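You operate a simulated robot arm through the tools that you are given. There is no shell and no other tool. Be economical: measure what you need, move in short steps, check, and stop when the job is done.

You are at the controls of a simulated two-armed robot. One attempt, no reset.

TASK
Take the yellow grease pot on the top of the grey table and put it away on the tray of the grey parts stand. Fetch the orange driver tube and set it on the top of the rusty stand. Put the pink rag on the top of the grey table away on the top of the rusty shelf. Put the shim ring on the top of the yellow bench. Put the scoop on the top of the yellow bench. Take the job card on the top of the grey table and put it away on the top of the wooden table. Turn the limit knob to 4. Take the middle yellow grit cup and put it on the shelf of the yellow bench. Take the drip cup and leave it on the shelf of the white table. Take the nozzle holder on the top of the wooden table and put it away on the top of the compressor. Turn the timer knob to 5. Pick up the grit tin with one hand, pass it to the other hand and put it on the top of the wooden table. The order is free. Set down upright: job card, middle yellow grit cup, nozzle holder, grit tin.

The check looks at the end state, three seconds after you hand in, the way a careful person would. Anything else that was tipped, shoved, dropped, spilled or broken makes it a failure.

THE ROBOT
Two 7-joint arms with two-finger parallel grippers on one trunk, on a base that drives. Base frame: it is fixed to the floor where the robot stands at the start and does not move with it; the origin is under the middle of the robot, x ahead of it, y to its left, z up. Units: m, rad, N and s.
The left shoulder is at the start at [0.062, 0.196, 1.129], the right one opposite. With the tool pointing down near the work surface each hand reaches from about 0.1 to 0.3 m from the robot's upright axis, wherever it stands, measured 20 degrees to its own side. Places, roughly: drip cup (7x7x7 cm) [-3.9, -3.1, 0.8]; grit tin [-1.25, 0, 0.75]; job card [0.5, -0.75, 0.75]; limit knob [0.4, 0.2, 1]; middle yellow grit cup [-0.75, 0, 0.75]; nozzle holder (6x6x11 cm) [-4.1, -2.9, 0.9]; orange driver tube (4x4x5 cm) [0.6, -0.3, 0.4]; pink rag (12x9x5 cm) [0.6, -0.3, 0.8]; scoop (16x6x6 cm) [0.8, -0.6, 0.8]; shelf of the white table [-2.3, -5.2, 0.4]; shelf of the yellow bench [-1, -0.4, 0.3]; shim ring (6x5x3 cm) [0.8, -0.4, 0.8]; timer knob [-2.5, -0.7, 0.8]; top of the compressor [-2.2, 0, 0.9]; top of the rusty shelf [0.7, -1.5, 1]; top of the rusty stand [-0.9, -1.3, 0.5]; top of the wooden table [-4.1, -3.2, 0.8]; top of the yellow bench [-1, -0.4, 0.8]; tray of the grey parts stand (27x21 cm) [-0.82, -2.66, 0.78]; yellow grease pot (8x8x5 cm) [0.7, -0.1, 0.8]. Payload 1.57 kg a hand.
Tool frame (each hand has its own): the origin (TCP) lies between the finger pads and is the grasp point; the fingertips stand 0.03 m ahead of it; z points along the fingers, y is the line along which they close. The gripper opens to 0.11 m. The fingers are 0.024 m wide and 0.012 m thick; the gripper's body (0.048 by 0.112 m) begins 0.078 m behind the TCP.
Orientation is that of the tool frame in the base frame, as [roll, pitch, yaw] about the fixed x, y, z axes, in that order (R = Rz(yaw) Ry(pitch) Rx(roll)). With the fingers straight down and closing along the base's y, the tool's x points along the base's -x, its y along +y and its z along -z.

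THE INTERFACE
- The arms move only by the tool step_arm. It takes "left_moves", "right_moves" or both (then of equal length, played together; a hand with none holds still); each is a list of rows, each an object of numbers (a shift or turn left out is 0, a gripper value left out holds the last): "x", "y", "z": the shift along the base's x, y, z in units of 20 mm (1.0 is 20 mm); "rx", "ry", "rz": the turn, a rotation vector about the base's x, y, z in units of 5 degrees (1.0 is 5 degrees). In form: [{"x": .., "y": .., "z": .., "rx": .., "ry": .., "rz": ..}, ...]. A call has 1 to 8 rows; each row shifts and turns the commanded pose from where the row before left it. "left_fingers" and "right_fingers" are, for a hand that has rows, the gripper command, from -1 (fully open) to 1 (shut), values between in proportion, set as the call begins (left out, the last holds). A call with a number of a shift or a turn outside -1 to 1 is refused whole. Each row takes 0.2 s and may step no farther than 0.05 m and 0.15 rad from the row before; otherwise, or with a gripper value out of range, the whole call is refused. Where a pose cannot be reached the arm comes as near as it can. A force on the tool above 40 N (or 10 N above the force at the start of the call, whichever is more), or a blocked arm, ends the call early, and 0.2 s more pass. Each finger travels about 0.072 m/s and halts on what it meets, pressing with about 25 N; the grip force reading is that of the motor and also rises with nothing between the fingers. The clock runs only during rows and for 0.2 s after the last one: add rows that do not move to give the fingers time. The reply holds the time, the measured pose of the TCP, the force on the tool along the base axes, the opening and the grip force, in the units named above and with some noise, with the torque about the TCP (base axes, N m) and any sound that the robot's microphone picked up, and new pictures: "pictures" is both (left out), scene, wrist or none (wrist: the cameras of the hands that moved).
- Cameras (640 x 400 px; columns grow to the right, rows downward): "scene" is now at [0.0616, -0.0427, 1.6902]; the picture's right is [-0.65, -0.76, 0.00], its down [-0.71, 0.60, -0.36] and it looks along [0.27, -0.23, -0.93] (base axes); focal length 214 px, centre (320, 200). "left" rides on the left gripper at [0.07, -0.016, -0.141] in its tool frame; the picture's right is [0.23, 0.97, 0.00], its down [-0.86, 0.20, -0.48] and it looks along [-0.47, 0.11, 0.88] (tool axes); focal length 222 px, centre (320, 200). "right" rides on the right gripper at [0.07, 0.016, -0.141] in its tool frame; the picture's right is [-0.23, 0.97, 0.00], its down [-0.85, -0.20, -0.48] and it looks along [-0.47, -0.11, 0.88] (tool axes); focal length 222 px, centre (320, 200). There is no depth. A picture from a camera that has moved, and an enlarged one, comes with that camera's place and axes in the base frame and with its lens. The place of the scene camera against the robot may be out by one fixed shift of up to 0.018 m in any direction.
- slide_trunk(by): slides the trunk up (or, below 0, down) by that many m; the arms and the scene camera ride with it, the base frame stays. It gives what a move gives, with no picture.
- roll_base(legs): drives the robot by 1 to 6 legs, each [ahead, left, turn to the left] in m, m and rad, along the robot's own axes; the way and the turn of a leg run together, so that a leg with both is an arc; at most 1.5 m and 3.142 rad a leg. The arms and the cameras ride along, it lands a little off, and it stops where it bumps. It gives what a move gives, and a new picture of the scene camera.
- turn_head(pan, tilt): turns the head with the scene camera to pan (to the left, within 1.501 rad either way) and tilt (down, from -0.506 to 1.204), counted from straight ahead of the robot. It gives what a move gives, and a new picture of the scene camera.
- zoom(camera, box): a new picture of the part [left, top, right, bottom] of that camera's present view, enlarged. It takes no simulated time.
- hand_in(): hands the job in; it is judged then, once.

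Go step by step. Nothing tells you exact positions but the pictures and the camera data: compare them with the known pose of the tool, close in by small moves and look again before you grip or let go. The budget is 556 turns and 360 pictures, counting those below and the enlarged ones. Unless the task says otherwise, let go and move clear before handing in, and close with one line.

The tools are called as name(argument=value, ...) on one line, values as JSON. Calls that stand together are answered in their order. step_arm: Moves the arms, as the interface text tells. Its arguments: {"type":"object","properties":{"left_moves":{"type":"array","items":{"type":"object","properties":{"x":{"type":"number"},"y":{"type":"number"},"z":{"type":"number"},"rx":{"type":"number"},"ry":{"type":"number"},"rz":{"type":"number"}}}},"left_fingers":{"type":"number"},"right_moves":{"type":"array","items":{"type":"object","properties":{"x":{"type":"number"},"y":{"type":"number"},"z":{"type":"number"},"rx":{"type":"number"},"ry":{"type":"number"},"rz":{"type":"number"}}}},"right_fingers":{"type":"number"},"pictures":{"type":"string","enum":["both","scene","wrist","none"]}},"required":[]} The other tools are called the same way: slide_trunk (by) slides the trunk up or down; roll_base (legs) drives the base; turn_head (pan, tilt) turns the head that bears the scene camera; zoom (camera, box) takes an enlarged picture of a part of a camera's view; hand_in () hands the job in.

At the start:

```text
time: 0.0
left_position: [0.5197, -0.025, 1.1863]
left_tcp_rot: [-3.14, -0.001, 3.141]
left_ft_force: [0.1, 0.1, 0.9]
left_ft_torque: [-0.01, 0.0, 0.0]
left_finger_gap: 0.1099
left_finger_force: 0.1
right_position: [0.3078, -0.4199, 1.2156]
right_tcp_rot: [3.14, -0.001, 3.141]
right_ft_force: [-0.5, -0.3, 0.9]
right_ft_torque: [0.01, 0.01, 0.01]
right_finger_gap: 0.11
right_finger_force: 0.1
trunk travel left (down, up): [-0.725, 0.265]
robot x, y, heading: [0.0009, -0.0001, -0.003]
head pan, tilt: [-0.703, 1.201]
```

scene: 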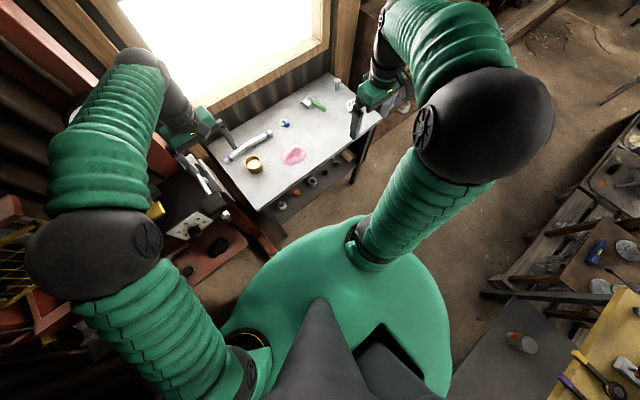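
right: 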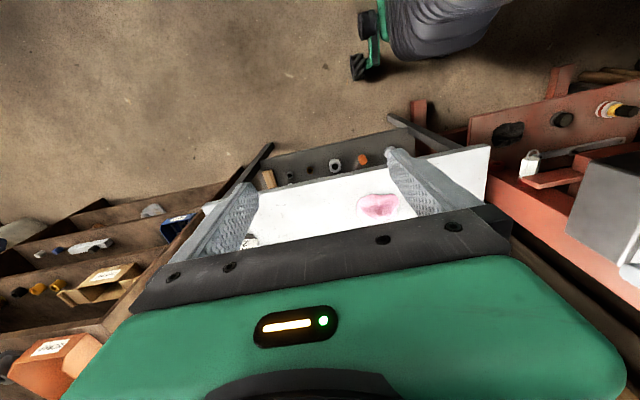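
left: 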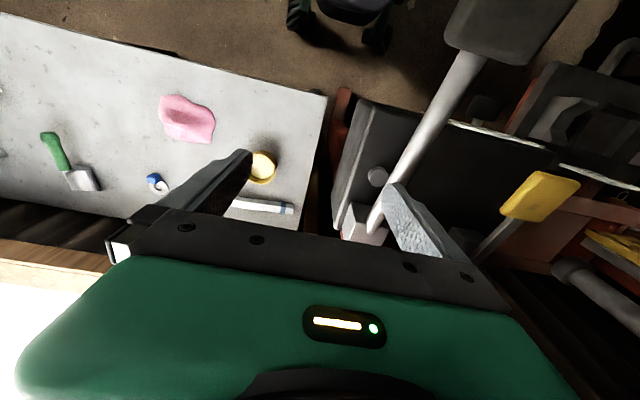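

I see the grey table ahead with rag, pot, scoop and others on it. I start by looking around with the head.

turn_head(pan=-0.35, tilt=0.8)

turn_head(pan=0.5, tilt=0.7)

turn_head(pan=-1.3, tilt=0.6)

```text
time: 0.9
left_position: [0.5183, -0.0238, 1.1884]
left_tcp_rot: [3.141, 0.001, -3.139]
left_ft_force: [0.2, 0.1, -0.5]
left_ft_torque: [-0.01, -0.04, 0.01]
left_finger_gap: 0.11
left_finger_force: 0.0
right_position: [0.3068, -0.4182, 1.2162]
right_tcp_rot: [3.141, -0.001, -3.141]
right_ft_force: [0.2, -0.1, -0.1]
right_ft_torque: [-0.02, -0.01, 0.0]
right_finger_gap: 0.1097
right_finger_force: 0.1
trunk travel left (down, up): [-0.725, 0.265]
robot x, y, heading: [0.002, -0.002, -0.001]
head pan, tilt: [-0.351, 0.799]
camera scene: at [0.0943, -0.0343, 1.7178], right [-0.34, -0.94, 0.0], down [-0.67, 0.25, -0.7], along [0.65, -0.24, -0.72], focal length 214 px, centre (320, 200)
```

scene: 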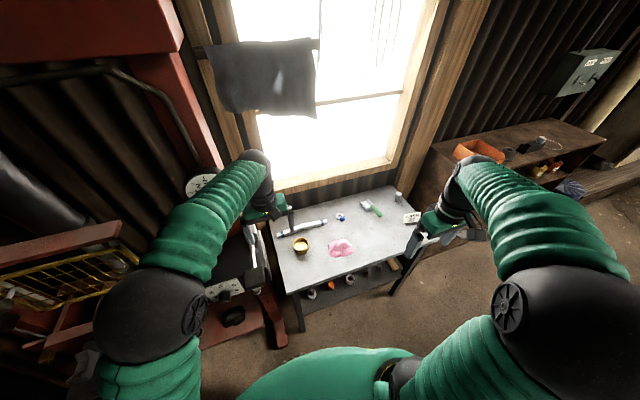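

```text
time: 2.0
left_position: [0.5185, -0.0241, 1.1864]
left_tcp_rot: [3.14, 0.0, -3.14]
left_ft_force: [-0.4, 0.1, 0.5]
left_ft_torque: [0.0, 0.03, -0.02]
left_finger_gap: 0.1102
left_finger_force: 0.2
right_position: [0.3075, -0.4191, 1.2151]
right_tcp_rot: [3.141, 0.001, -3.141]
right_ft_force: [-0.4, 0.4, -0.1]
right_ft_torque: [0.02, 0.0, 0.03]
right_finger_gap: 0.1098
right_finger_force: 0.1
trunk travel left (down, up): [-0.725, 0.265]
robot x, y, heading: [0.004, 0.0012, -0.0]
head pan, tilt: [0.499, 0.7]
camera scene: at [0.0935, 0.0341, 1.7262], right [0.48, -0.88, 0.0], down [-0.57, -0.31, -0.76], along [0.67, 0.37, -0.64], focal length 214 px, centre (320, 200)
```

scene: 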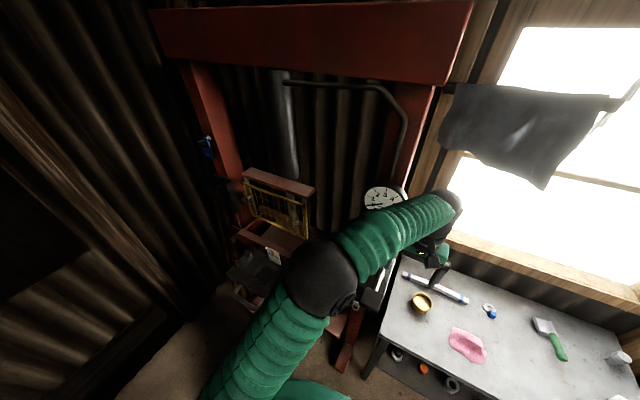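

```text
time: 3.8
left_position: [0.5178, -0.0238, 1.1871]
left_tcp_rot: [-3.14, -0.001, -3.141]
left_ft_force: [0.1, 0.5, -0.3]
left_ft_torque: [0.02, 0.03, -0.03]
left_finger_gap: 0.11
left_finger_force: 0.0
right_position: [0.3075, -0.4189, 1.2156]
right_tcp_rot: [-3.141, 0.0, 3.141]
right_ft_force: [1.0, 0.1, 1.3]
right_ft_torque: [0.06, 0.0, 0.0]
right_finger_gap: 0.1101
right_finger_force: 0.1
trunk travel left (down, up): [-0.725, 0.265]
robot x, y, heading: [0.0012, 0.0021, 0.001]
head pan, tilt: [-1.3, 0.6]
camera scene: at [0.0425, -0.0918, 1.7348], right [-0.96, -0.27, 0.0], down [-0.15, 0.55, -0.82], along [0.22, -0.79, -0.57], focal length 214 px, centre (320, 200)
```

scene: 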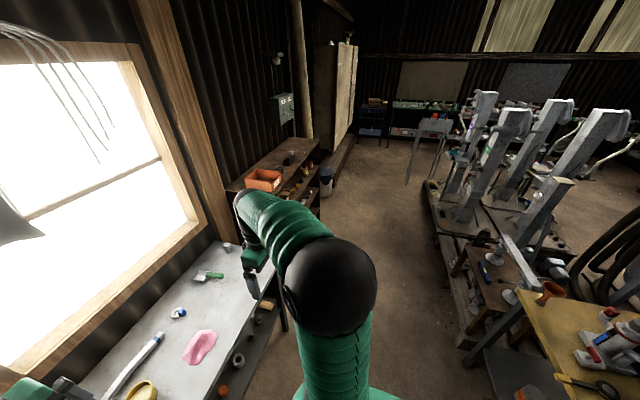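

I see the workshop: grey table right-front, red press left-front with the limit knob hidden below the left forearm. I move the left hand aside and look at the knob.

step_arm(left_moves=[{"y": -1, "z": 1}, {"y": -1, "z": 1}, {"y": -1, "z": 1}, {"y": -1, "z": 1}, {"y": -1, "z": 1}, {"y": -1, "z": 1}, {"y": -1}, {"y": -1}], pictures="none")

turn_head(pan=0.5, tilt=1.1)

```text
time: 5.8
left_position: [0.5266, -0.0903, 1.286]
left_tcp_rot: [3.141, 0.004, -3.078]
left_ft_force: [0.3, 0.4, -0.2]
left_ft_torque: [0.0, 0.01, -0.01]
left_finger_gap: 0.1103
left_finger_force: 0.1
left hand out of reach, approached as far as the arm can: row 5, 6, 7, 8
right_position: [0.306, -0.4179, 1.2135]
right_tcp_rot: [3.141, 0.001, 3.142]
right_ft_force: [0.7, 0.5, 0.6]
right_ft_torque: [-0.01, 0.02, 0.0]
right_finger_gap: 0.1103
right_finger_force: 0.0
trunk travel left (down, up): [-0.725, 0.265]
robot x, y, heading: [-0.0001, -0.003, 0.003]
head pan, tilt: [-1.3, 0.6]
stopped in row 8 (left hand): the arm was blocked; the commanded pose is now the measured one
```

```text
time: 7.6
left_position: [0.5261, -0.0899, 1.2878]
left_tcp_rot: [3.141, 0.002, -3.077]
left_ft_force: [-0.6, -0.8, -0.2]
left_ft_torque: [0.01, 0.0, 0.01]
left_finger_gap: 0.11
left_finger_force: 0.1
right_position: [0.3065, -0.4198, 1.2177]
right_tcp_rot: [3.14, -0.001, -3.141]
right_ft_force: [-0.1, -1.0, 0.9]
right_ft_torque: [0.0, -0.02, 0.0]
right_finger_gap: 0.1102
right_finger_force: 0.0
trunk travel left (down, up): [-0.725, 0.265]
robot x, y, heading: [-0.0008, 0.0007, -0.004]
head pan, tilt: [0.499, 1.1]
camera scene: at [0.0745, 0.0232, 1.6964], right [0.48, -0.88, 0.0], down [-0.78, -0.43, -0.45], along [0.4, 0.22, -0.89], focal length 214 px, centre (320, 200)
```

scene: 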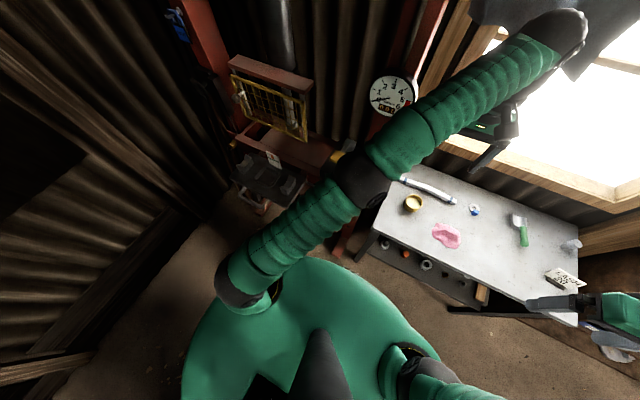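

zoom(camera="scene", box=[220, 50, 440, 240])

```text
2.11 times, centred on (330, 145) of scene
camera zoom: at [0.0745, 0.0232, 1.6964], right [0.48, -0.88, 0.0], down [-0.78, -0.43, -0.45], along [0.4, 0.22, -0.89], focal length 452 px, centre (299, 316)
```

zoom: 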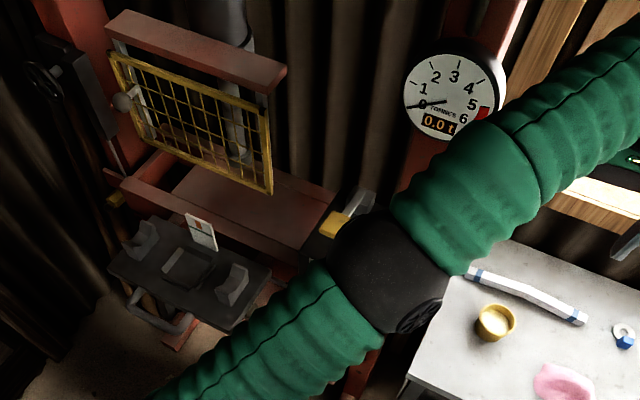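

The elbow hides the knob; I move the left hand back and left so that its camera sees that spot.

step_arm(left_moves=[{"x": -1, "y": 1}, {"x": -1, "y": 1}, {"x": -1, "y": 1}, {"x": -1, "y": 1}, {"x": -1, "y": 1}, {"x": -1, "y": 1}, {"x": -1, "y": 1}, {"x": -1, "y": 1}], pictures="both")

```text
time: 9.4
left_position: [0.3613, 0.0669, 1.2884]
left_tcp_rot: [-3.141, 0.004, -3.088]
left_ft_force: [0.3, -0.8, -0.5]
left_ft_torque: [-0.04, -0.01, 0.02]
left_finger_gap: 0.1101
left_finger_force: 0.0
right_position: [0.3036, -0.4169, 1.2178]
right_tcp_rot: [-3.139, 0.002, 3.142]
right_ft_force: [0.1, 0.3, 0.5]
right_ft_torque: [-0.04, -0.01, -0.01]
right_finger_gap: 0.1101
right_finger_force: 0.1
trunk travel left (down, up): [-0.725, 0.265]
robot x, y, heading: [-0.0, -0.0013, 0.003]
head pan, tilt: [0.499, 1.1]
camera scene: at [0.0705, 0.0257, 1.6964], right [0.48, -0.88, 0.0], down [-0.78, -0.43, -0.45], along [0.4, 0.22, -0.89], focal length 214 px, centre (320, 200)
camera left: at [0.2924, 0.0485, 1.4301], right [-0.28, 0.96, 0.0], down [0.84, 0.25, 0.48], along [0.46, 0.13, -0.88], focal length 222 px, centre (320, 200)
```

scene: 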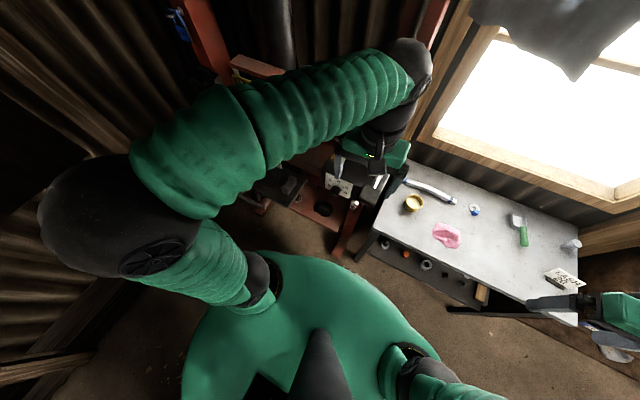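
left: 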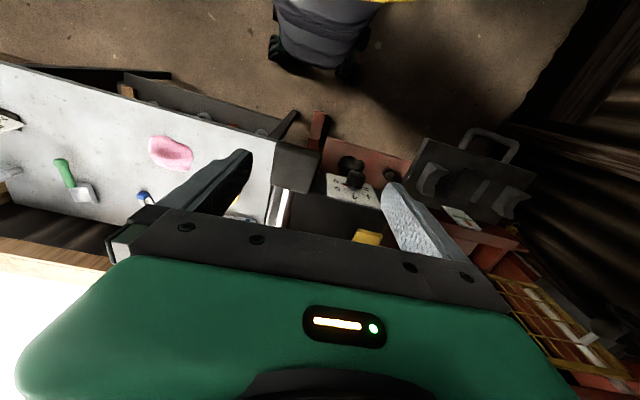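

zoom(camera="left", box=[270, 110, 430, 240])

zoom(camera="scene", box=[270, 140, 410, 240])

```text
3.08 times, centred on (350, 175) of left
camera zoom: at [0.2924, 0.0485, 1.4301], right [-0.28, 0.96, 0.0], down [0.84, 0.25, 0.48], along [0.46, 0.13, -0.88], focal length 684 px, centre (228, 277)
```

zoom: 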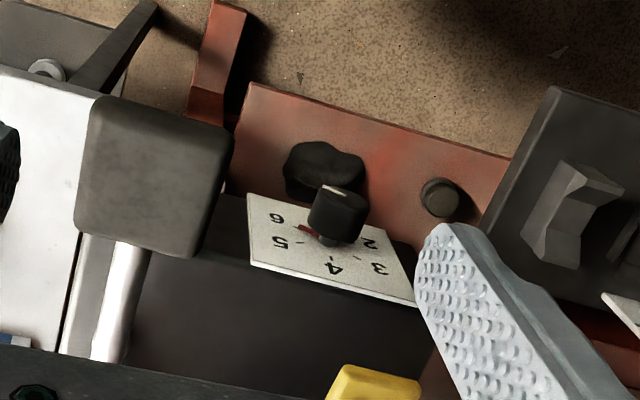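

```text
4.00 times, centred on (340, 190) of scene
camera zoom: at [0.0705, 0.0257, 1.6964], right [0.48, -0.88, 0.0], down [-0.78, -0.43, -0.45], along [0.4, 0.22, -0.89], focal length 858 px, centre (240, 240)
```

zoom: 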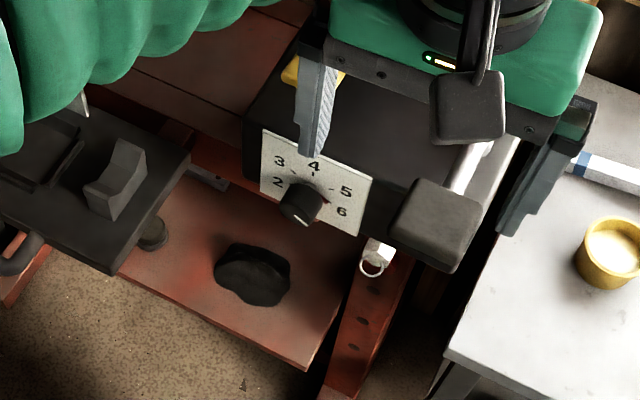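

The knob is a black cap on a front plate near (0.43, 0.16, 1.0), scale 2-6 with 4 at the top. I back off a bit and turn the left hand to point forwards.

roll_base(legs=[[-0.3, 0, 0]])

step_arm(left_moves=[{"ry": -1}, {"ry": -1}, {"ry": -1}, {"ry": -1}, {"ry": -1}, {"ry": -1}, {"ry": -1}, {"ry": -1}], pictures="none")

step_arm(left_moves=[{"ry": -1, "z": -0.5}, {"ry": -1, "z": -0.5}, {"ry": -1, "z": -0.5}, {"ry": -1, "z": -0.5}, {"ry": -1, "z": -0.5}, {"ry": -1, "z": -0.5}, {"ry": -1, "z": -0.5}, {"ry": -1, "z": -0.5}], pictures="both")

```text
time: 11.5
left_position: [0.0669, 0.067, 1.2867]
left_tcp_rot: [3.141, -0.001, -3.089]
left_ft_force: [-0.3, 0.4, -0.2]
left_ft_torque: [0.0, 0.0, 0.0]
left_finger_gap: 0.11
left_finger_force: 0.1
right_position: [0.0083, -0.4187, 1.216]
right_tcp_rot: [3.141, -0.003, 3.139]
right_ft_force: [0.2, -0.4, 0.1]
right_ft_torque: [-0.03, -0.02, -0.01]
right_finger_gap: 0.11
right_finger_force: 0.1
trunk travel left (down, up): [-0.725, 0.265]
robot x, y, heading: [-0.3006, 0.0013, -0.003]
head pan, tilt: [0.499, 1.1]
camera scene: at [-0.2229, 0.0239, 1.6961], right [0.48, -0.88, 0.0], down [-0.78, -0.42, -0.45], along [0.4, 0.22, -0.89], focal length 214 px, centre (320, 200)
```

scene: 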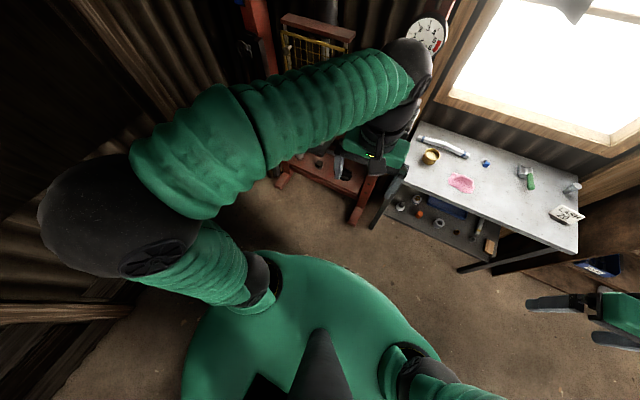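

```text
time: 13.3
left_position: [0.0974, 0.0526, 1.2371]
left_tcp_rot: [-3.096, 0.7, -3.073]
left_ft_force: [-0.1, -0.4, 0.2]
left_ft_torque: [0.02, 0.02, 0.0]
left_finger_gap: 0.1099
left_finger_force: 0.0
left hand out of reach, approached as far as the arm can: row 5, 6, 8
right_position: [0.0038, -0.4174, 1.2175]
right_tcp_rot: [-3.141, 0.0, -3.141]
right_ft_force: [-0.3, 0.0, -0.5]
right_ft_torque: [0.01, -0.01, 0.03]
right_finger_gap: 0.1101
right_finger_force: 0.1
trunk travel left (down, up): [-0.725, 0.265]
robot x, y, heading: [-0.3014, -0.0009, -0.001]
head pan, tilt: [0.499, 1.1]
```

```text
time: 15.1
left_position: [0.1463, -0.0039, 1.1843]
left_tcp_rot: [-2.828, 1.395, -2.825]
left_ft_force: [0.4, -0.1, -0.1]
left_ft_torque: [0.05, -0.01, 0.01]
left_finger_gap: 0.1098
left_finger_force: 0.2
left hand out of reach, approached as far as the arm can: row 3, 4, 5, 6, 7, 8
right_position: [0.0068, -0.4195, 1.2164]
right_tcp_rot: [3.141, -0.001, 3.139]
right_ft_force: [0.4, 0.3, 0.2]
right_ft_torque: [0.03, 0.02, 0.01]
right_finger_gap: 0.1098
right_finger_force: 0.0
trunk travel left (down, up): [-0.725, 0.265]
robot x, y, heading: [-0.2972, -0.0004, 0.0]
head pan, tilt: [0.499, 1.1]
camera scene: at [-0.2248, 0.0224, 1.6963], right [0.48, -0.88, 0.0], down [-0.78, -0.42, -0.45], along [0.4, 0.22, -0.89], focal length 214 px, centre (320, 200)
camera left: at [-0.0041, -0.0235, 1.1413], right [-0.05, 0.96, -0.28], down [-0.33, 0.25, 0.91], along [0.94, 0.13, 0.31], focal length 222 px, centre (320, 200)
```

scene: 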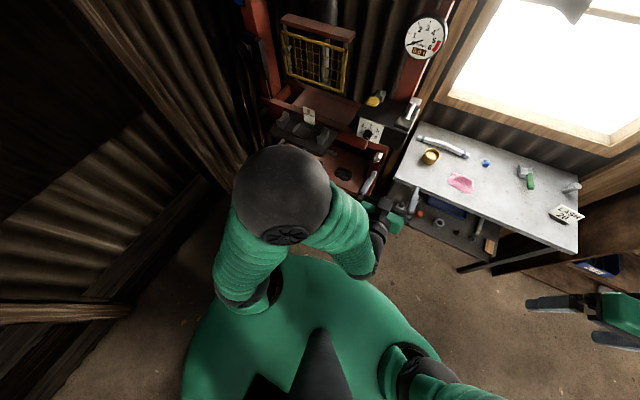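
left: 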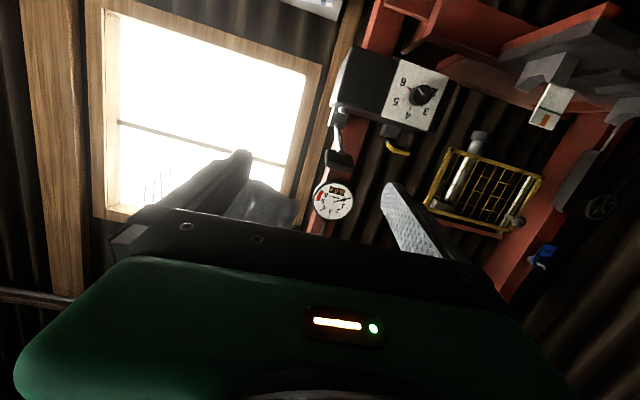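

zoom(camera="left", box=[360, 50, 460, 130])

zoom(camera="scene", box=[330, 90, 430, 160])

```text
5.00 times, centred on (410, 90) of left
camera zoom: at [-0.0041, -0.0235, 1.1413], right [-0.05, 0.96, -0.28], down [-0.33, 0.25, 0.91], along [0.94, 0.13, 0.31], focal length 1111 px, centre (-130, 750)
```

zoom: 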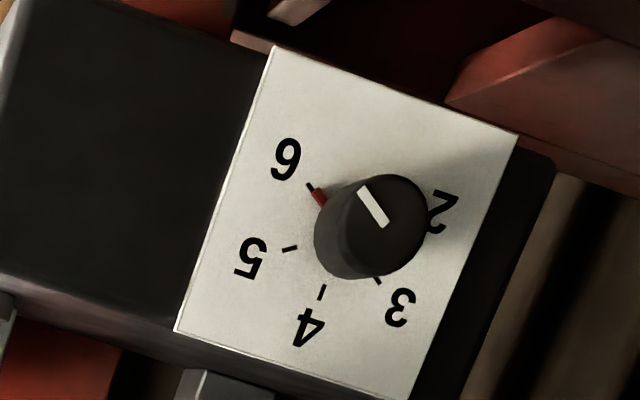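

```text
5.71 times, centred on (380, 125) of scene
camera zoom: at [-0.2248, 0.0224, 1.6963], right [0.48, -0.88, 0.0], down [-0.78, -0.42, -0.45], along [0.4, 0.22, -0.89], focal length 1226 px, centre (-23, 629)
```

zoom: 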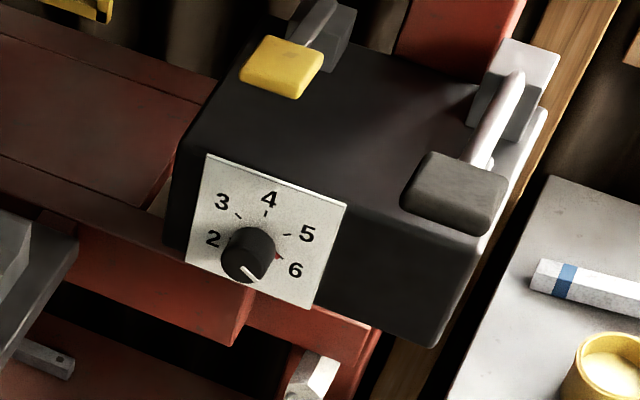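

The knob points at 6 (steps of 60°, 4 straight up), so it must turn 120° counter-clockwise. I bring the left hand in front of it.

step_arm(left_moves=[{"x": 1, "ry": -1, "rz": -0.6}, {"x": 1, "ry": -1, "y": 0.5, "z": -0.5}, {"x": 1, "y": 0.5, "z": -0.5}, {"x": 1, "y": 0.5, "z": -0.5}, {"x": 1, "y": 0.5, "z": -0.5}, {"x": 1, "y": 0.5, "z": -0.5}, {"x": 1, "y": 0.5, "z": -0.5}, {"x": 1, "y": 0.5, "z": -0.5}], pictures="none")

step_arm(left_moves=[{"x": 1, "y": 0.5, "z": -0.5}, {"x": 1, "y": 0.5, "z": -0.3}, {}], pictures="both")

```text
time: 16.9
left_position: [0.3066, 0.0661, 1.1128]
left_tcp_rot: [-1.593, 1.527, -1.639]
left_ft_force: [0.4, 0.5, 0.2]
left_ft_torque: [0.01, 0.0, -0.04]
left_finger_gap: 0.1099
left_finger_force: 0.0
right_position: [0.0068, -0.4175, 1.2173]
right_tcp_rot: [3.141, 0.0, 3.139]
right_ft_force: [-1.2, 0.3, 0.7]
right_ft_torque: [-0.02, 0.02, -0.03]
right_finger_gap: 0.1099
right_finger_force: 0.0
trunk travel left (down, up): [-0.725, 0.265]
robot x, y, heading: [-0.2988, -0.0032, -0.001]
head pan, tilt: [0.499, 1.1]
```

```text
time: 17.7
left_position: [0.3402, 0.0583, 1.1037]
left_tcp_rot: [-1.585, 1.528, -1.626]
left_ft_force: [0.1, -0.2, 0.1]
left_ft_torque: [0.03, 0.02, -0.01]
left_finger_gap: 0.1101
left_finger_force: 0.1
left hand out of reach, approached as far as the arm can: row 1, 2
right_position: [0.0048, -0.4191, 1.2165]
right_tcp_rot: [3.141, 0.001, 3.14]
right_ft_force: [0.4, 0.4, -1.3]
right_ft_torque: [0.0, -0.02, 0.01]
right_finger_gap: 0.1099
right_finger_force: 0.1
trunk travel left (down, up): [-0.725, 0.265]
robot x, y, heading: [-0.2994, -0.0004, -0.002]
head pan, tilt: [0.499, 1.1]
camera scene: at [-0.2258, 0.0242, 1.6963], right [0.48, -0.88, 0.0], down [-0.78, -0.42, -0.45], along [0.4, 0.22, -0.89], focal length 214 px, centre (320, 200)
camera left: at [0.1984, 0.0456, 1.0362], right [0.04, 0.96, -0.27], down [-0.47, 0.26, 0.85], along [0.88, 0.09, 0.46], focal length 222 px, centre (320, 200)
```

scene: 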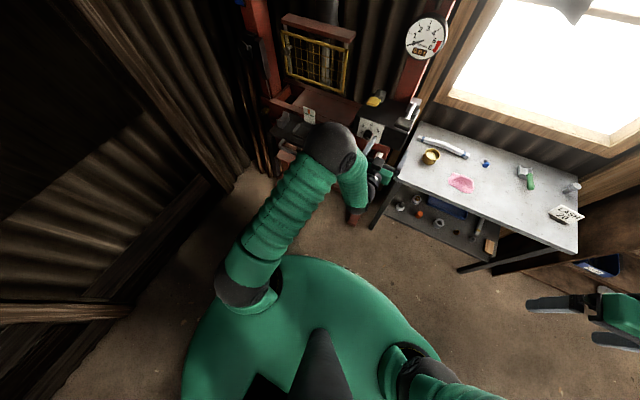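
left: 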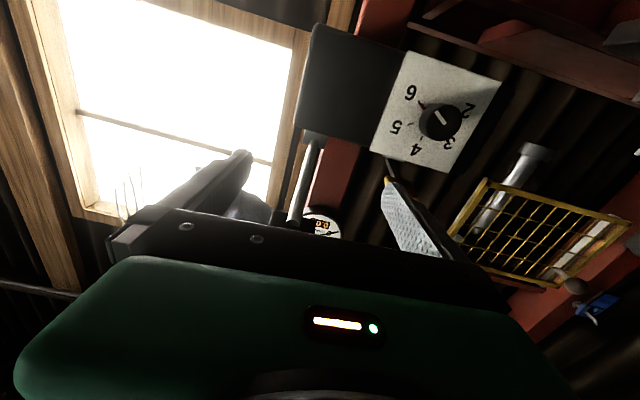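

step_arm(left_moves=[{"x": -1, "y": 1}, {"x": -1, "y": 1}, {"y": 1}, {"y": 1}, {"y": 1, "z": -0.5}, {"z": -1}, {"z": -1}, {}], pictures="scene")

```text
time: 19.5
left_position: [0.2797, 0.0603, 1.0781]
left_tcp_rot: [-1.561, 1.528, -1.607]
left_ft_force: [-0.2, 0.8, -0.2]
left_ft_torque: [-0.02, 0.01, -0.02]
left_finger_gap: 0.1099
left_finger_force: 0.0
left hand out of reach, approached as far as the arm can: row 1, 2, 3, 4, 5, 6, 7
right_position: [0.0048, -0.4183, 1.2166]
right_tcp_rot: [-3.142, 0.003, 3.138]
right_ft_force: [0.6, 0.0, -0.3]
right_ft_torque: [0.01, 0.02, 0.01]
right_finger_gap: 0.11
right_finger_force: 0.1
trunk travel left (down, up): [-0.725, 0.265]
robot x, y, heading: [-0.2959, 0.0011, -0.002]
head pan, tilt: [0.499, 1.1]
camera scene: at [-0.226, 0.0241, 1.6963], right [0.48, -0.88, 0.0], down [-0.78, -0.42, -0.45], along [0.4, 0.22, -0.89], focal length 214 px, centre (320, 200)
```

scene: 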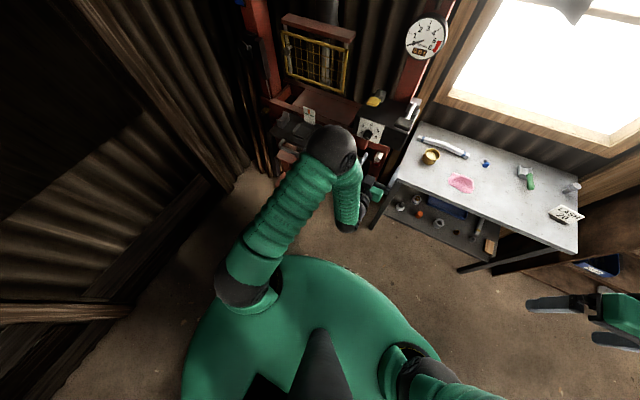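

The wrist is at its limit with the shoulder this high. I lower the trunk so the forearm can be more level.

slide_trunk(by=-0.3)

step_arm(left_moves=[{"z": 1, "y": 0.6}, {"z": 1, "y": 0.6}, {"z": 1, "y": 0.6}, {"z": 1, "y": 0.6}, {"z": 1, "y": 0.6}, {"z": 1, "y": 0.6}, {"z": 1, "y": 0.6}, {"z": 1, "y": 0.6}], pictures="none")

step_arm(left_moves=[{"z": 1}, {"z": 1}, {"z": 1}, {"z": 1}, {"z": 1}], pictures="both")

```text
time: 22.5
left_position: [0.2816, 0.061, 0.7776]
left_tcp_rot: [-1.569, 1.526, -1.615]
left_ft_force: [0.0, 0.5, -0.1]
left_ft_torque: [-0.04, 0.01, -0.01]
left_finger_gap: 0.1098
left_finger_force: 0.0
right_position: [0.0052, -0.4186, 0.9167]
right_tcp_rot: [-3.142, 0.001, 3.139]
right_ft_force: [0.0, 0.1, 0.6]
right_ft_torque: [-0.03, -0.02, -0.01]
right_finger_gap: 0.1098
right_finger_force: 0.1
trunk travel left (down, up): [-0.425, 0.565]
robot x, y, heading: [-0.3003, -0.0021, 0.001]
head pan, tilt: [0.499, 1.1]
```

```text
time: 24.3
left_position: [0.268, 0.1073, 0.9491]
left_tcp_rot: [-1.603, 1.529, -1.644]
left_ft_force: [-0.2, -0.5, -0.4]
left_ft_torque: [-0.02, 0.02, 0.02]
left_finger_gap: 0.11
left_finger_force: 0.0
left hand out of reach, approached as far as the arm can: row 2, 3, 4, 5, 6, 7, 8
right_position: [0.0035, -0.4173, 0.9175]
right_tcp_rot: [3.141, 0.002, 3.14]
right_ft_force: [-0.1, -0.2, -0.4]
right_ft_torque: [0.01, -0.01, 0.0]
right_finger_gap: 0.1102
right_finger_force: 0.1
trunk travel left (down, up): [-0.425, 0.565]
robot x, y, heading: [-0.3016, -0.0005, -0.004]
head pan, tilt: [0.499, 1.1]
```

```text
time: 25.5
left_position: [0.2686, 0.1064, 1.0499]
left_tcp_rot: [-1.56, 1.526, -1.605]
left_ft_force: [0.2, -0.1, -1.0]
left_ft_torque: [0.01, -0.03, -0.03]
left_finger_gap: 0.1099
left_finger_force: 0.1
right_position: [0.0048, -0.4171, 0.9158]
right_tcp_rot: [3.141, 0.002, 3.14]
right_ft_force: [-0.1, -0.8, 0.1]
right_ft_torque: [-0.02, 0.0, -0.01]
right_finger_gap: 0.1099
right_finger_force: 0.1
trunk travel left (down, up): [-0.425, 0.565]
robot x, y, heading: [-0.2975, 0.0004, -0.0]
head pan, tilt: [0.499, 1.1]
camera scene: at [-0.2272, 0.0247, 1.3963], right [0.48, -0.88, 0.0], down [-0.78, -0.42, -0.45], along [0.4, 0.22, -0.89], focal length 214 px, centre (320, 200)
camera left: at [0.1276, 0.0951, 0.9815], right [0.04, 0.96, -0.27], down [-0.47, 0.26, 0.85], along [0.88, 0.09, 0.46], focal length 222 px, centre (320, 200)
```

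scene: 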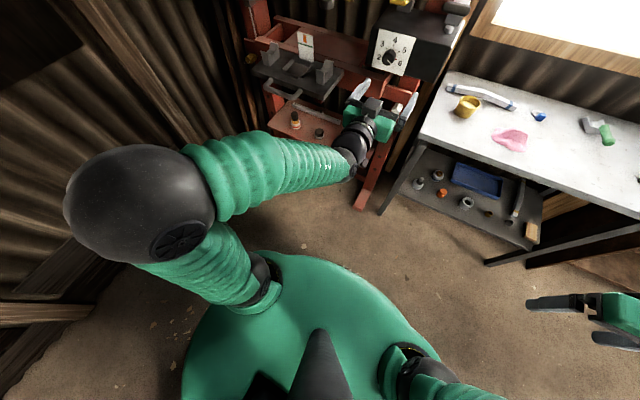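
left: 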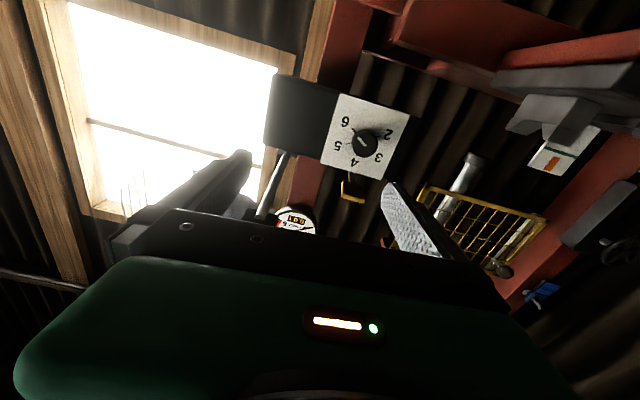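

step_arm(left_moves=[{"y": 1, "rz": 0.5}, {"y": 1, "z": -0.3}, {"y": 0.6, "z": -0.3}, {"x": 1}, {"x": 1}, {}], pictures="both")

```text
time: 26.9
left_position: [0.306, 0.1413, 1.0395]
left_tcp_rot: [-1.547, 1.527, -1.548]
left_ft_force: [0.6, 0.6, 0.6]
left_ft_torque: [-0.02, 0.01, 0.02]
left_finger_gap: 0.1099
left_finger_force: 0.1
left hand out of reach, approached as far as the arm can: row 2, 3
right_position: [0.0048, -0.4183, 0.9169]
right_tcp_rot: [3.141, 0.002, 3.141]
right_ft_force: [-0.1, -0.1, 0.0]
right_ft_torque: [0.0, 0.0, -0.05]
right_finger_gap: 0.1099
right_finger_force: 0.1
trunk travel left (down, up): [-0.425, 0.565]
robot x, y, heading: [-0.2989, 0.0021, -0.0]
head pan, tilt: [0.499, 1.1]
camera scene: at [-0.2271, 0.025, 1.3963], right [0.48, -0.88, 0.0], down [-0.78, -0.42, -0.45], along [0.4, 0.22, -0.89], focal length 214 px, centre (320, 200)
camera left: at [0.1657, 0.1241, 0.9714], right [0.0, 0.96, -0.27], down [-0.48, 0.24, 0.85], along [0.88, 0.13, 0.46], focal length 222 px, centre (320, 200)
```

scene: 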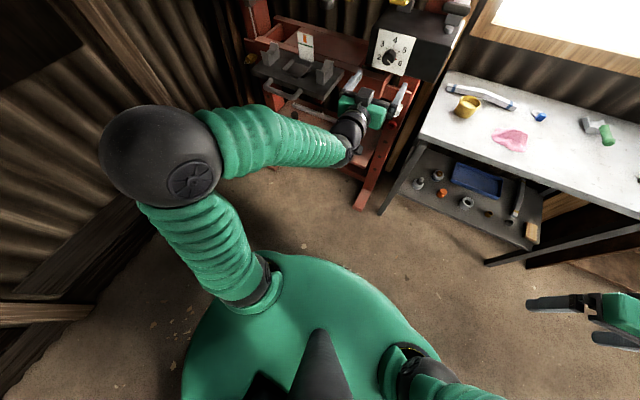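
left: 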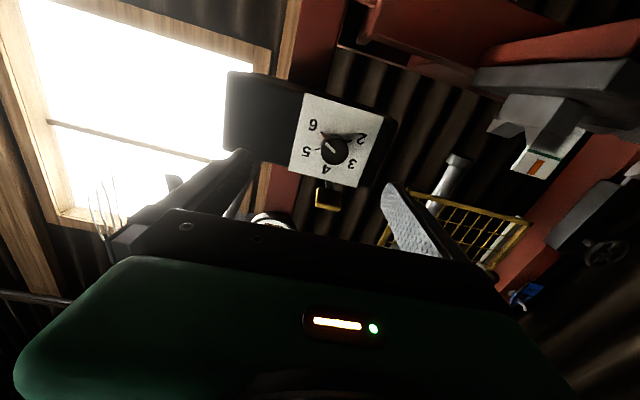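

step_arm(left_moves=[{"rx": 1, "y": 0.5}, {"rx": 1, "y": 0.5}, {"rx": 1}, {"rx": 1}, {"rx": 1}, {"rx": 1}, {"rx": 1}, {"rx": 1}], pictures="none")

step_arm(left_moves=[{"rx": 1}, {"rx": 1}, {"rx": 1}, {"rx": 1}], pictures="both")

```text
time: 28.7
left_position: [0.3076, 0.164, 1.0393]
left_tcp_rot: [1.575, 0.915, 1.571]
left_ft_force: [0.2, 0.5, -0.6]
left_ft_torque: [0.03, 0.0, -0.02]
left_finger_gap: 0.1101
left_finger_force: 0.2
right_position: [0.0057, -0.4168, 0.9166]
right_tcp_rot: [-3.141, -0.001, 3.141]
right_ft_force: [-0.3, 0.0, 0.6]
right_ft_torque: [0.02, 0.01, 0.0]
right_finger_gap: 0.1098
right_finger_force: 0.0
trunk travel left (down, up): [-0.425, 0.565]
robot x, y, heading: [-0.3027, 0.0004, -0.002]
head pan, tilt: [0.499, 1.1]
```

```text
time: 29.7
left_position: [0.3073, 0.1638, 1.039]
left_tcp_rot: [1.575, 0.566, 1.57]
left_ft_force: [0.1, 0.1, -0.7]
left_ft_torque: [0.01, -0.02, 0.03]
left_finger_gap: 0.1101
left_finger_force: 0.1
right_position: [0.0051, -0.417, 0.9176]
right_tcp_rot: [-3.141, 0.0, 3.141]
right_ft_force: [-0.4, 0.9, -0.7]
right_ft_torque: [-0.01, -0.01, -0.02]
right_finger_gap: 0.1099
right_finger_force: 0.0
trunk travel left (down, up): [-0.425, 0.565]
robot x, y, heading: [-0.3017, 0.0008, -0.003]
head pan, tilt: [0.499, 1.1]
camera scene: at [-0.2263, 0.0257, 1.3963], right [0.48, -0.88, 0.0], down [-0.78, -0.43, -0.45], along [0.4, 0.22, -0.89], focal length 214 px, centre (320, 200)
camera left: at [0.1658, 0.2143, 0.989], right [0.0, 0.71, 0.7], down [-0.48, -0.61, 0.63], along [0.88, -0.34, 0.34], focal length 222 px, centre (320, 200)
```

scene: 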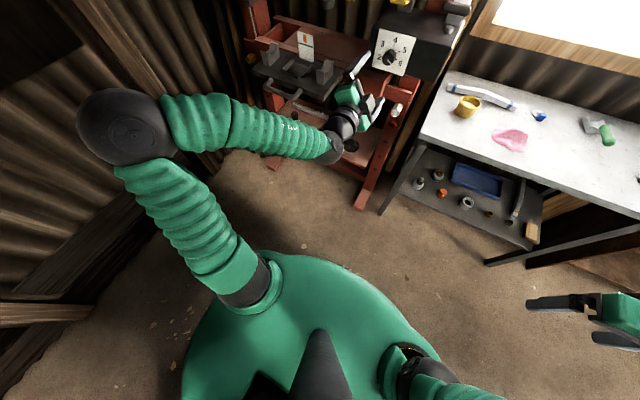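
left: 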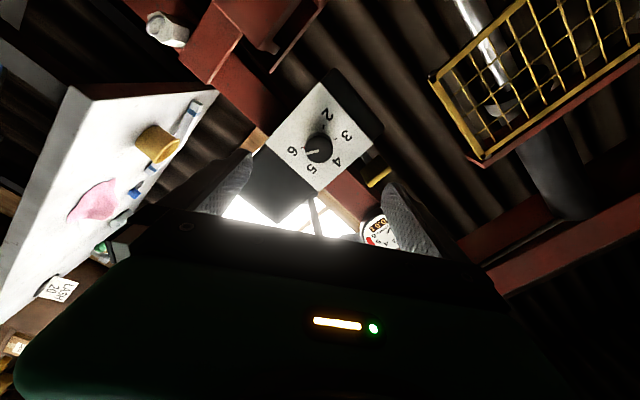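

Rotation works and the knob lies straight ahead at (y 0.161, z 1.038). I advance with fingers part closed.

step_arm(left_moves=[{"x": 1, "y": -0.1}, {"x": 1}, {"x": 1}, {"x": 0.8}, {}], left_fingers=-0.3, pictures="both")

```text
time: 30.9
left_position: [0.3827, 0.1608, 1.0385]
left_tcp_rot: [1.574, 0.567, 1.57]
left_ft_force: [-0.3, 0.0, -0.3]
left_ft_torque: [0.01, -0.03, 0.0]
left_finger_gap: 0.0714
left_finger_force: 0.2
right_position: [0.0054, -0.4178, 0.9177]
right_tcp_rot: [-3.141, 0.002, 3.139]
right_ft_force: [-0.3, 0.4, -0.8]
right_ft_torque: [-0.02, 0.03, 0.02]
right_finger_gap: 0.1099
right_finger_force: 0.0
trunk travel left (down, up): [-0.425, 0.565]
robot x, y, heading: [-0.2989, -0.0001, -0.001]
head pan, tilt: [0.499, 1.1]
camera scene: at [-0.2264, 0.0257, 1.3963], right [0.48, -0.88, 0.0], down [-0.78, -0.43, -0.45], along [0.4, 0.22, -0.89], focal length 214 px, centre (320, 200)
camera left: at [0.2411, 0.212, 0.9885], right [0.0, 0.71, 0.7], down [-0.48, -0.61, 0.63], along [0.88, -0.34, 0.34], focal length 222 px, centre (320, 200)
```

scene: 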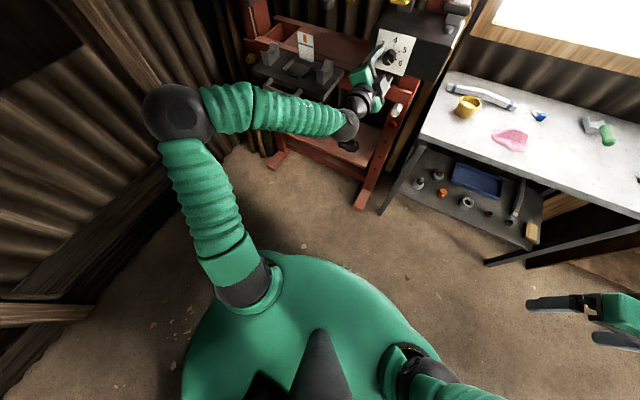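
left: 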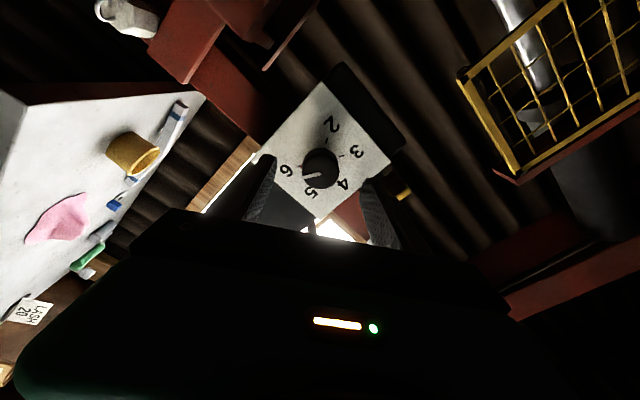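

step_arm(left_moves=[{"x": 1, "y": -0.1, "z": 0.1}, {"x": 0.5}, {}], pictures="wrist")

zoom(camera="left", box=[230, 100, 430, 250])

zoom(camera="scene", box=[330, 20, 430, 120])

```text
time: 31.7
left_position: [0.4119, 0.1594, 1.0403]
left_tcp_rot: [1.575, 0.567, 1.57]
left_ft_force: [0.3, -0.9, 0.7]
left_ft_torque: [0.01, -0.04, 0.0]
left_finger_gap: 0.0717
left_finger_force: 0.2
right_position: [0.0047, -0.4175, 0.9164]
right_tcp_rot: [3.141, 0.002, 3.14]
right_ft_force: [0.2, 0.4, -0.3]
right_ft_torque: [-0.01, -0.01, 0.02]
right_finger_gap: 0.1099
right_finger_force: 0.1
trunk travel left (down, up): [-0.425, 0.565]
robot x, y, heading: [-0.2974, 0.0006, -0.002]
head pan, tilt: [0.499, 1.1]
camera left: at [0.2713, 0.2102, 0.9904], right [0.0, 0.71, 0.7], down [-0.48, -0.61, 0.63], along [0.88, -0.34, 0.34], focal length 222 px, centre (320, 200)
```

left: 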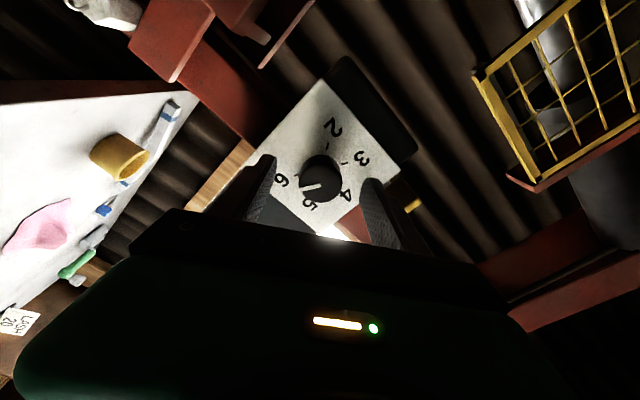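

```text
2.67 times, centred on (330, 175) of left
camera zoom: at [0.2713, 0.2102, 0.9904], right [0.0, 0.71, 0.7], down [-0.48, -0.61, 0.63], along [0.88, -0.34, 0.34], focal length 592 px, centre (293, 267)
```

zoom: 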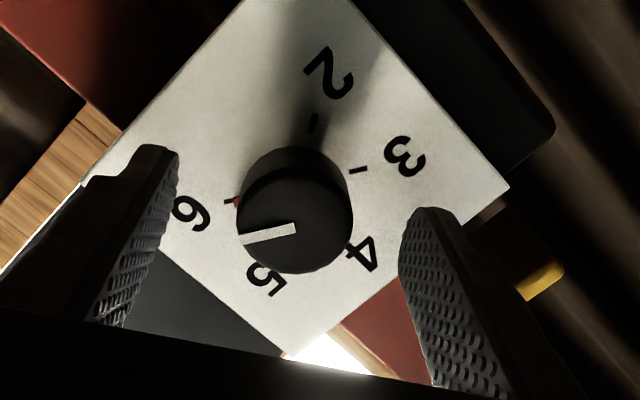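

```text
4.00 times, centred on (380, 70) of scene
camera zoom: at [-0.2258, 0.0257, 1.3962], right [0.48, -0.88, 0.0], down [-0.78, -0.43, -0.45], along [0.4, 0.22, -0.89], focal length 858 px, centre (80, 720)
```

zoom: 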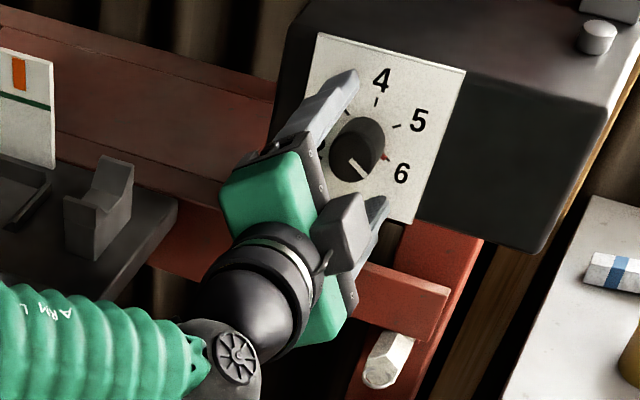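

step_arm(left_moves=[{"x": 0.9}, {}], pictures="none")

step_arm(left_moves=[{}, {}, {}], left_fingers=1, pictures="wrist")

```text
time: 32.3
left_position: [0.4267, 0.1602, 1.044]
left_tcp_rot: [1.57, 0.568, 1.566]
left_ft_force: [-19.1, 2.2, 1.7]
left_ft_torque: [-0.03, 0.46, -0.05]
left_finger_gap: 0.0695
left_finger_force: 0.1
right_position: [0.0018, -0.4166, 0.9184]
right_tcp_rot: [-3.14, 0.003, -3.141]
right_ft_force: [-0.3, 0.1, 0.4]
right_ft_torque: [0.01, 0.02, 0.01]
right_finger_gap: 0.1098
right_finger_force: 0.0
trunk travel left (down, up): [-0.425, 0.565]
robot x, y, heading: [-0.2994, 0.0048, -0.0]
head pan, tilt: [0.499, 1.1]
```

```text
time: 33.1
left_position: [0.4261, 0.1588, 1.0419]
left_tcp_rot: [1.57, 0.567, 1.567]
left_ft_force: [-26.4, -2.7, -8.4]
left_ft_torque: [0.12, -0.92, 0.71]
left_finger_gap: 0.0355
left_finger_force: 24.7
right_position: [0.0028, -0.417, 0.9173]
right_tcp_rot: [-3.142, 0.003, 3.139]
right_ft_force: [0.2, 0.0, -0.5]
right_ft_torque: [-0.02, 0.0, 0.01]
right_finger_gap: 0.11
right_finger_force: 0.1
trunk travel left (down, up): [-0.425, 0.565]
robot x, y, heading: [-0.3009, -0.0002, -0.002]
head pan, tilt: [0.499, 1.1]
camera left: at [0.2858, 0.2097, 0.9916], right [0.0, 0.71, 0.7], down [-0.48, -0.61, 0.63], along [0.88, -0.34, 0.34], focal length 222 px, centre (320, 200)
```

left: 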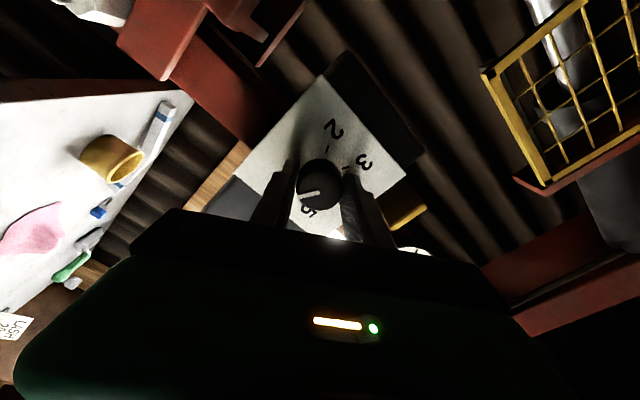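

Gripped at 35 mm; I ease off the plate and turn the knob counter-clockwise.

step_arm(left_moves=[{"x": -0.2}, {"rx": -1}, {"rx": -1}, {"rx": -1}, {"rx": -1}, {"rx": -1}, {"rx": -1}, {"rx": -1}], pictures="wrist")

```text
time: 34.9
left_position: [0.4259, 0.1591, 1.0422]
left_tcp_rot: [1.568, 1.178, 1.566]
left_ft_force: [3.3, 0.3, 9.9]
left_ft_torque: [0.06, 0.7, -0.22]
left_finger_gap: 0.0337
left_finger_force: 41.7
right_position: [0.0052, -0.4177, 0.9177]
right_tcp_rot: [3.141, 0.002, 3.141]
right_ft_force: [0.5, -0.7, 0.2]
right_ft_torque: [0.03, 0.03, 0.0]
right_finger_gap: 0.1099
right_finger_force: 0.2
trunk travel left (down, up): [-0.425, 0.565]
robot x, y, heading: [-0.3006, 0.0027, 0.001]
head pan, tilt: [0.499, 1.1]
camera left: at [0.2855, 0.1718, 0.9722], right [0.0, 0.99, 0.16], down [-0.48, -0.14, 0.87], along [0.88, -0.08, 0.47], focal length 222 px, centre (320, 200)
```

left: 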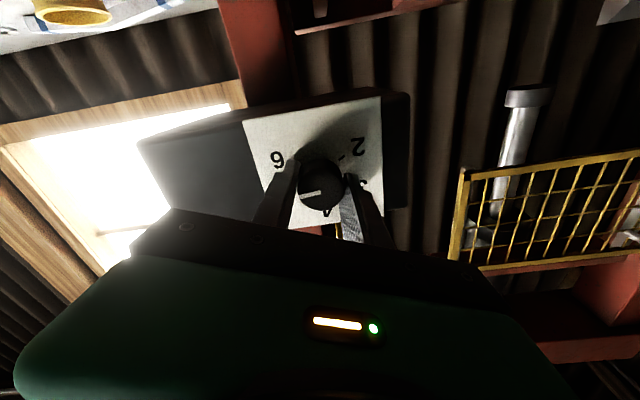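

The knob turns with the hand. Continue.

step_arm(left_moves=[{"rx": -1}, {"rx": -1}, {"rx": -1}, {"rx": -1}, {"rx": -1}, {"rx": -1}, {"rx": -1}, {"rx": -1}], pictures="none")

step_arm(left_moves=[{"rx": -1}, {"rx": -1}, {"rx": -1}, {"rx": -1}, {"rx": -1}, {"rx": -1}, {"rx": -1}, {"rx": -1}], pictures="wrist")

zoom(camera="left", box=[230, 100, 430, 250])

zoom(camera="scene", box=[330, 20, 430, 120])

```text
time: 36.7
left_position: [0.4252, 0.1604, 1.0418]
left_tcp_rot: [-1.56, 1.262, -1.559]
left_ft_force: [15.6, 7.5, 24.4]
left_ft_torque: [-0.01, -0.14, 0.04]
left_finger_gap: 0.0339
left_finger_force: 41.9
right_position: [0.0051, -0.4162, 0.9178]
right_tcp_rot: [-3.138, 0.0, 3.141]
right_ft_force: [0.6, 0.0, 0.8]
right_ft_torque: [-0.01, -0.02, -0.01]
right_finger_gap: 0.11
right_finger_force: 0.1
trunk travel left (down, up): [-0.425, 0.565]
robot x, y, heading: [-0.2997, 0.0011, -0.003]
head pan, tilt: [0.499, 1.1]
```

```text
time: 38.5
left_position: [0.427, 0.1619, 1.0428]
left_tcp_rot: [-1.567, 0.561, -1.567]
left_ft_force: [12.2, 13.1, 19.7]
left_ft_torque: [-0.06, -0.43, 0.52]
left_finger_gap: 0.0336
left_finger_force: 42.1
right_position: [0.0053, -0.4144, 0.919]
right_tcp_rot: [-3.137, 0.003, 3.141]
right_ft_force: [0.5, -0.7, -0.3]
right_ft_torque: [0.03, -0.02, -0.02]
right_finger_gap: 0.1101
right_finger_force: 0.0
trunk travel left (down, up): [-0.425, 0.565]
robot x, y, heading: [-0.2956, 0.0012, 0.003]
head pan, tilt: [0.499, 1.1]
camera left: at [0.2853, 0.0953, 1.0179], right [0.0, 0.33, -0.94], down [-0.48, 0.83, 0.29], along [0.88, 0.45, 0.16], focal length 222 px, centre (320, 200)
```

left: 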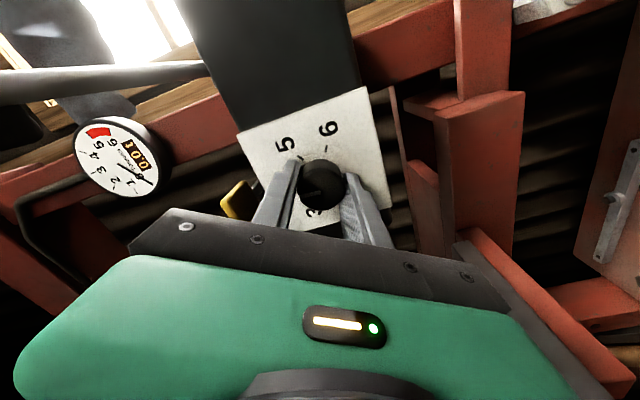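

```text
2.67 times, centred on (330, 175) of left
camera zoom: at [0.2853, 0.0953, 1.0179], right [0.0, 0.33, -0.94], down [-0.48, 0.83, 0.29], along [0.88, 0.45, 0.16], focal length 592 px, centre (293, 267)
```

zoom: 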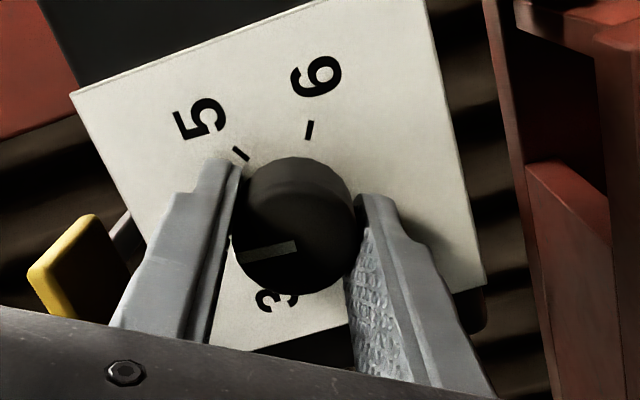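

```text
4.00 times, centred on (380, 70) of scene
camera zoom: at [-0.227, 0.0298, 1.3963], right [0.48, -0.88, 0.0], down [-0.78, -0.43, -0.45], along [0.4, 0.21, -0.89], focal length 858 px, centre (80, 720)
```

zoom: 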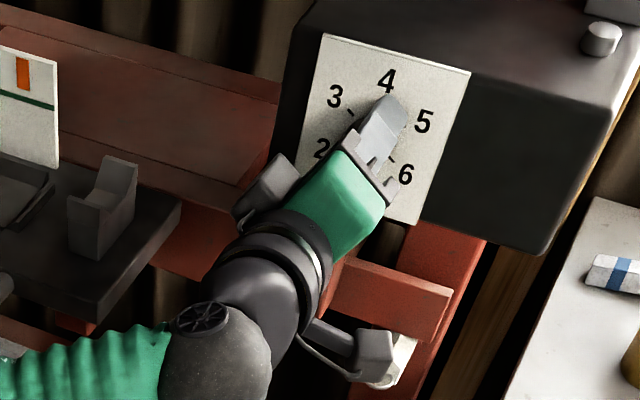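

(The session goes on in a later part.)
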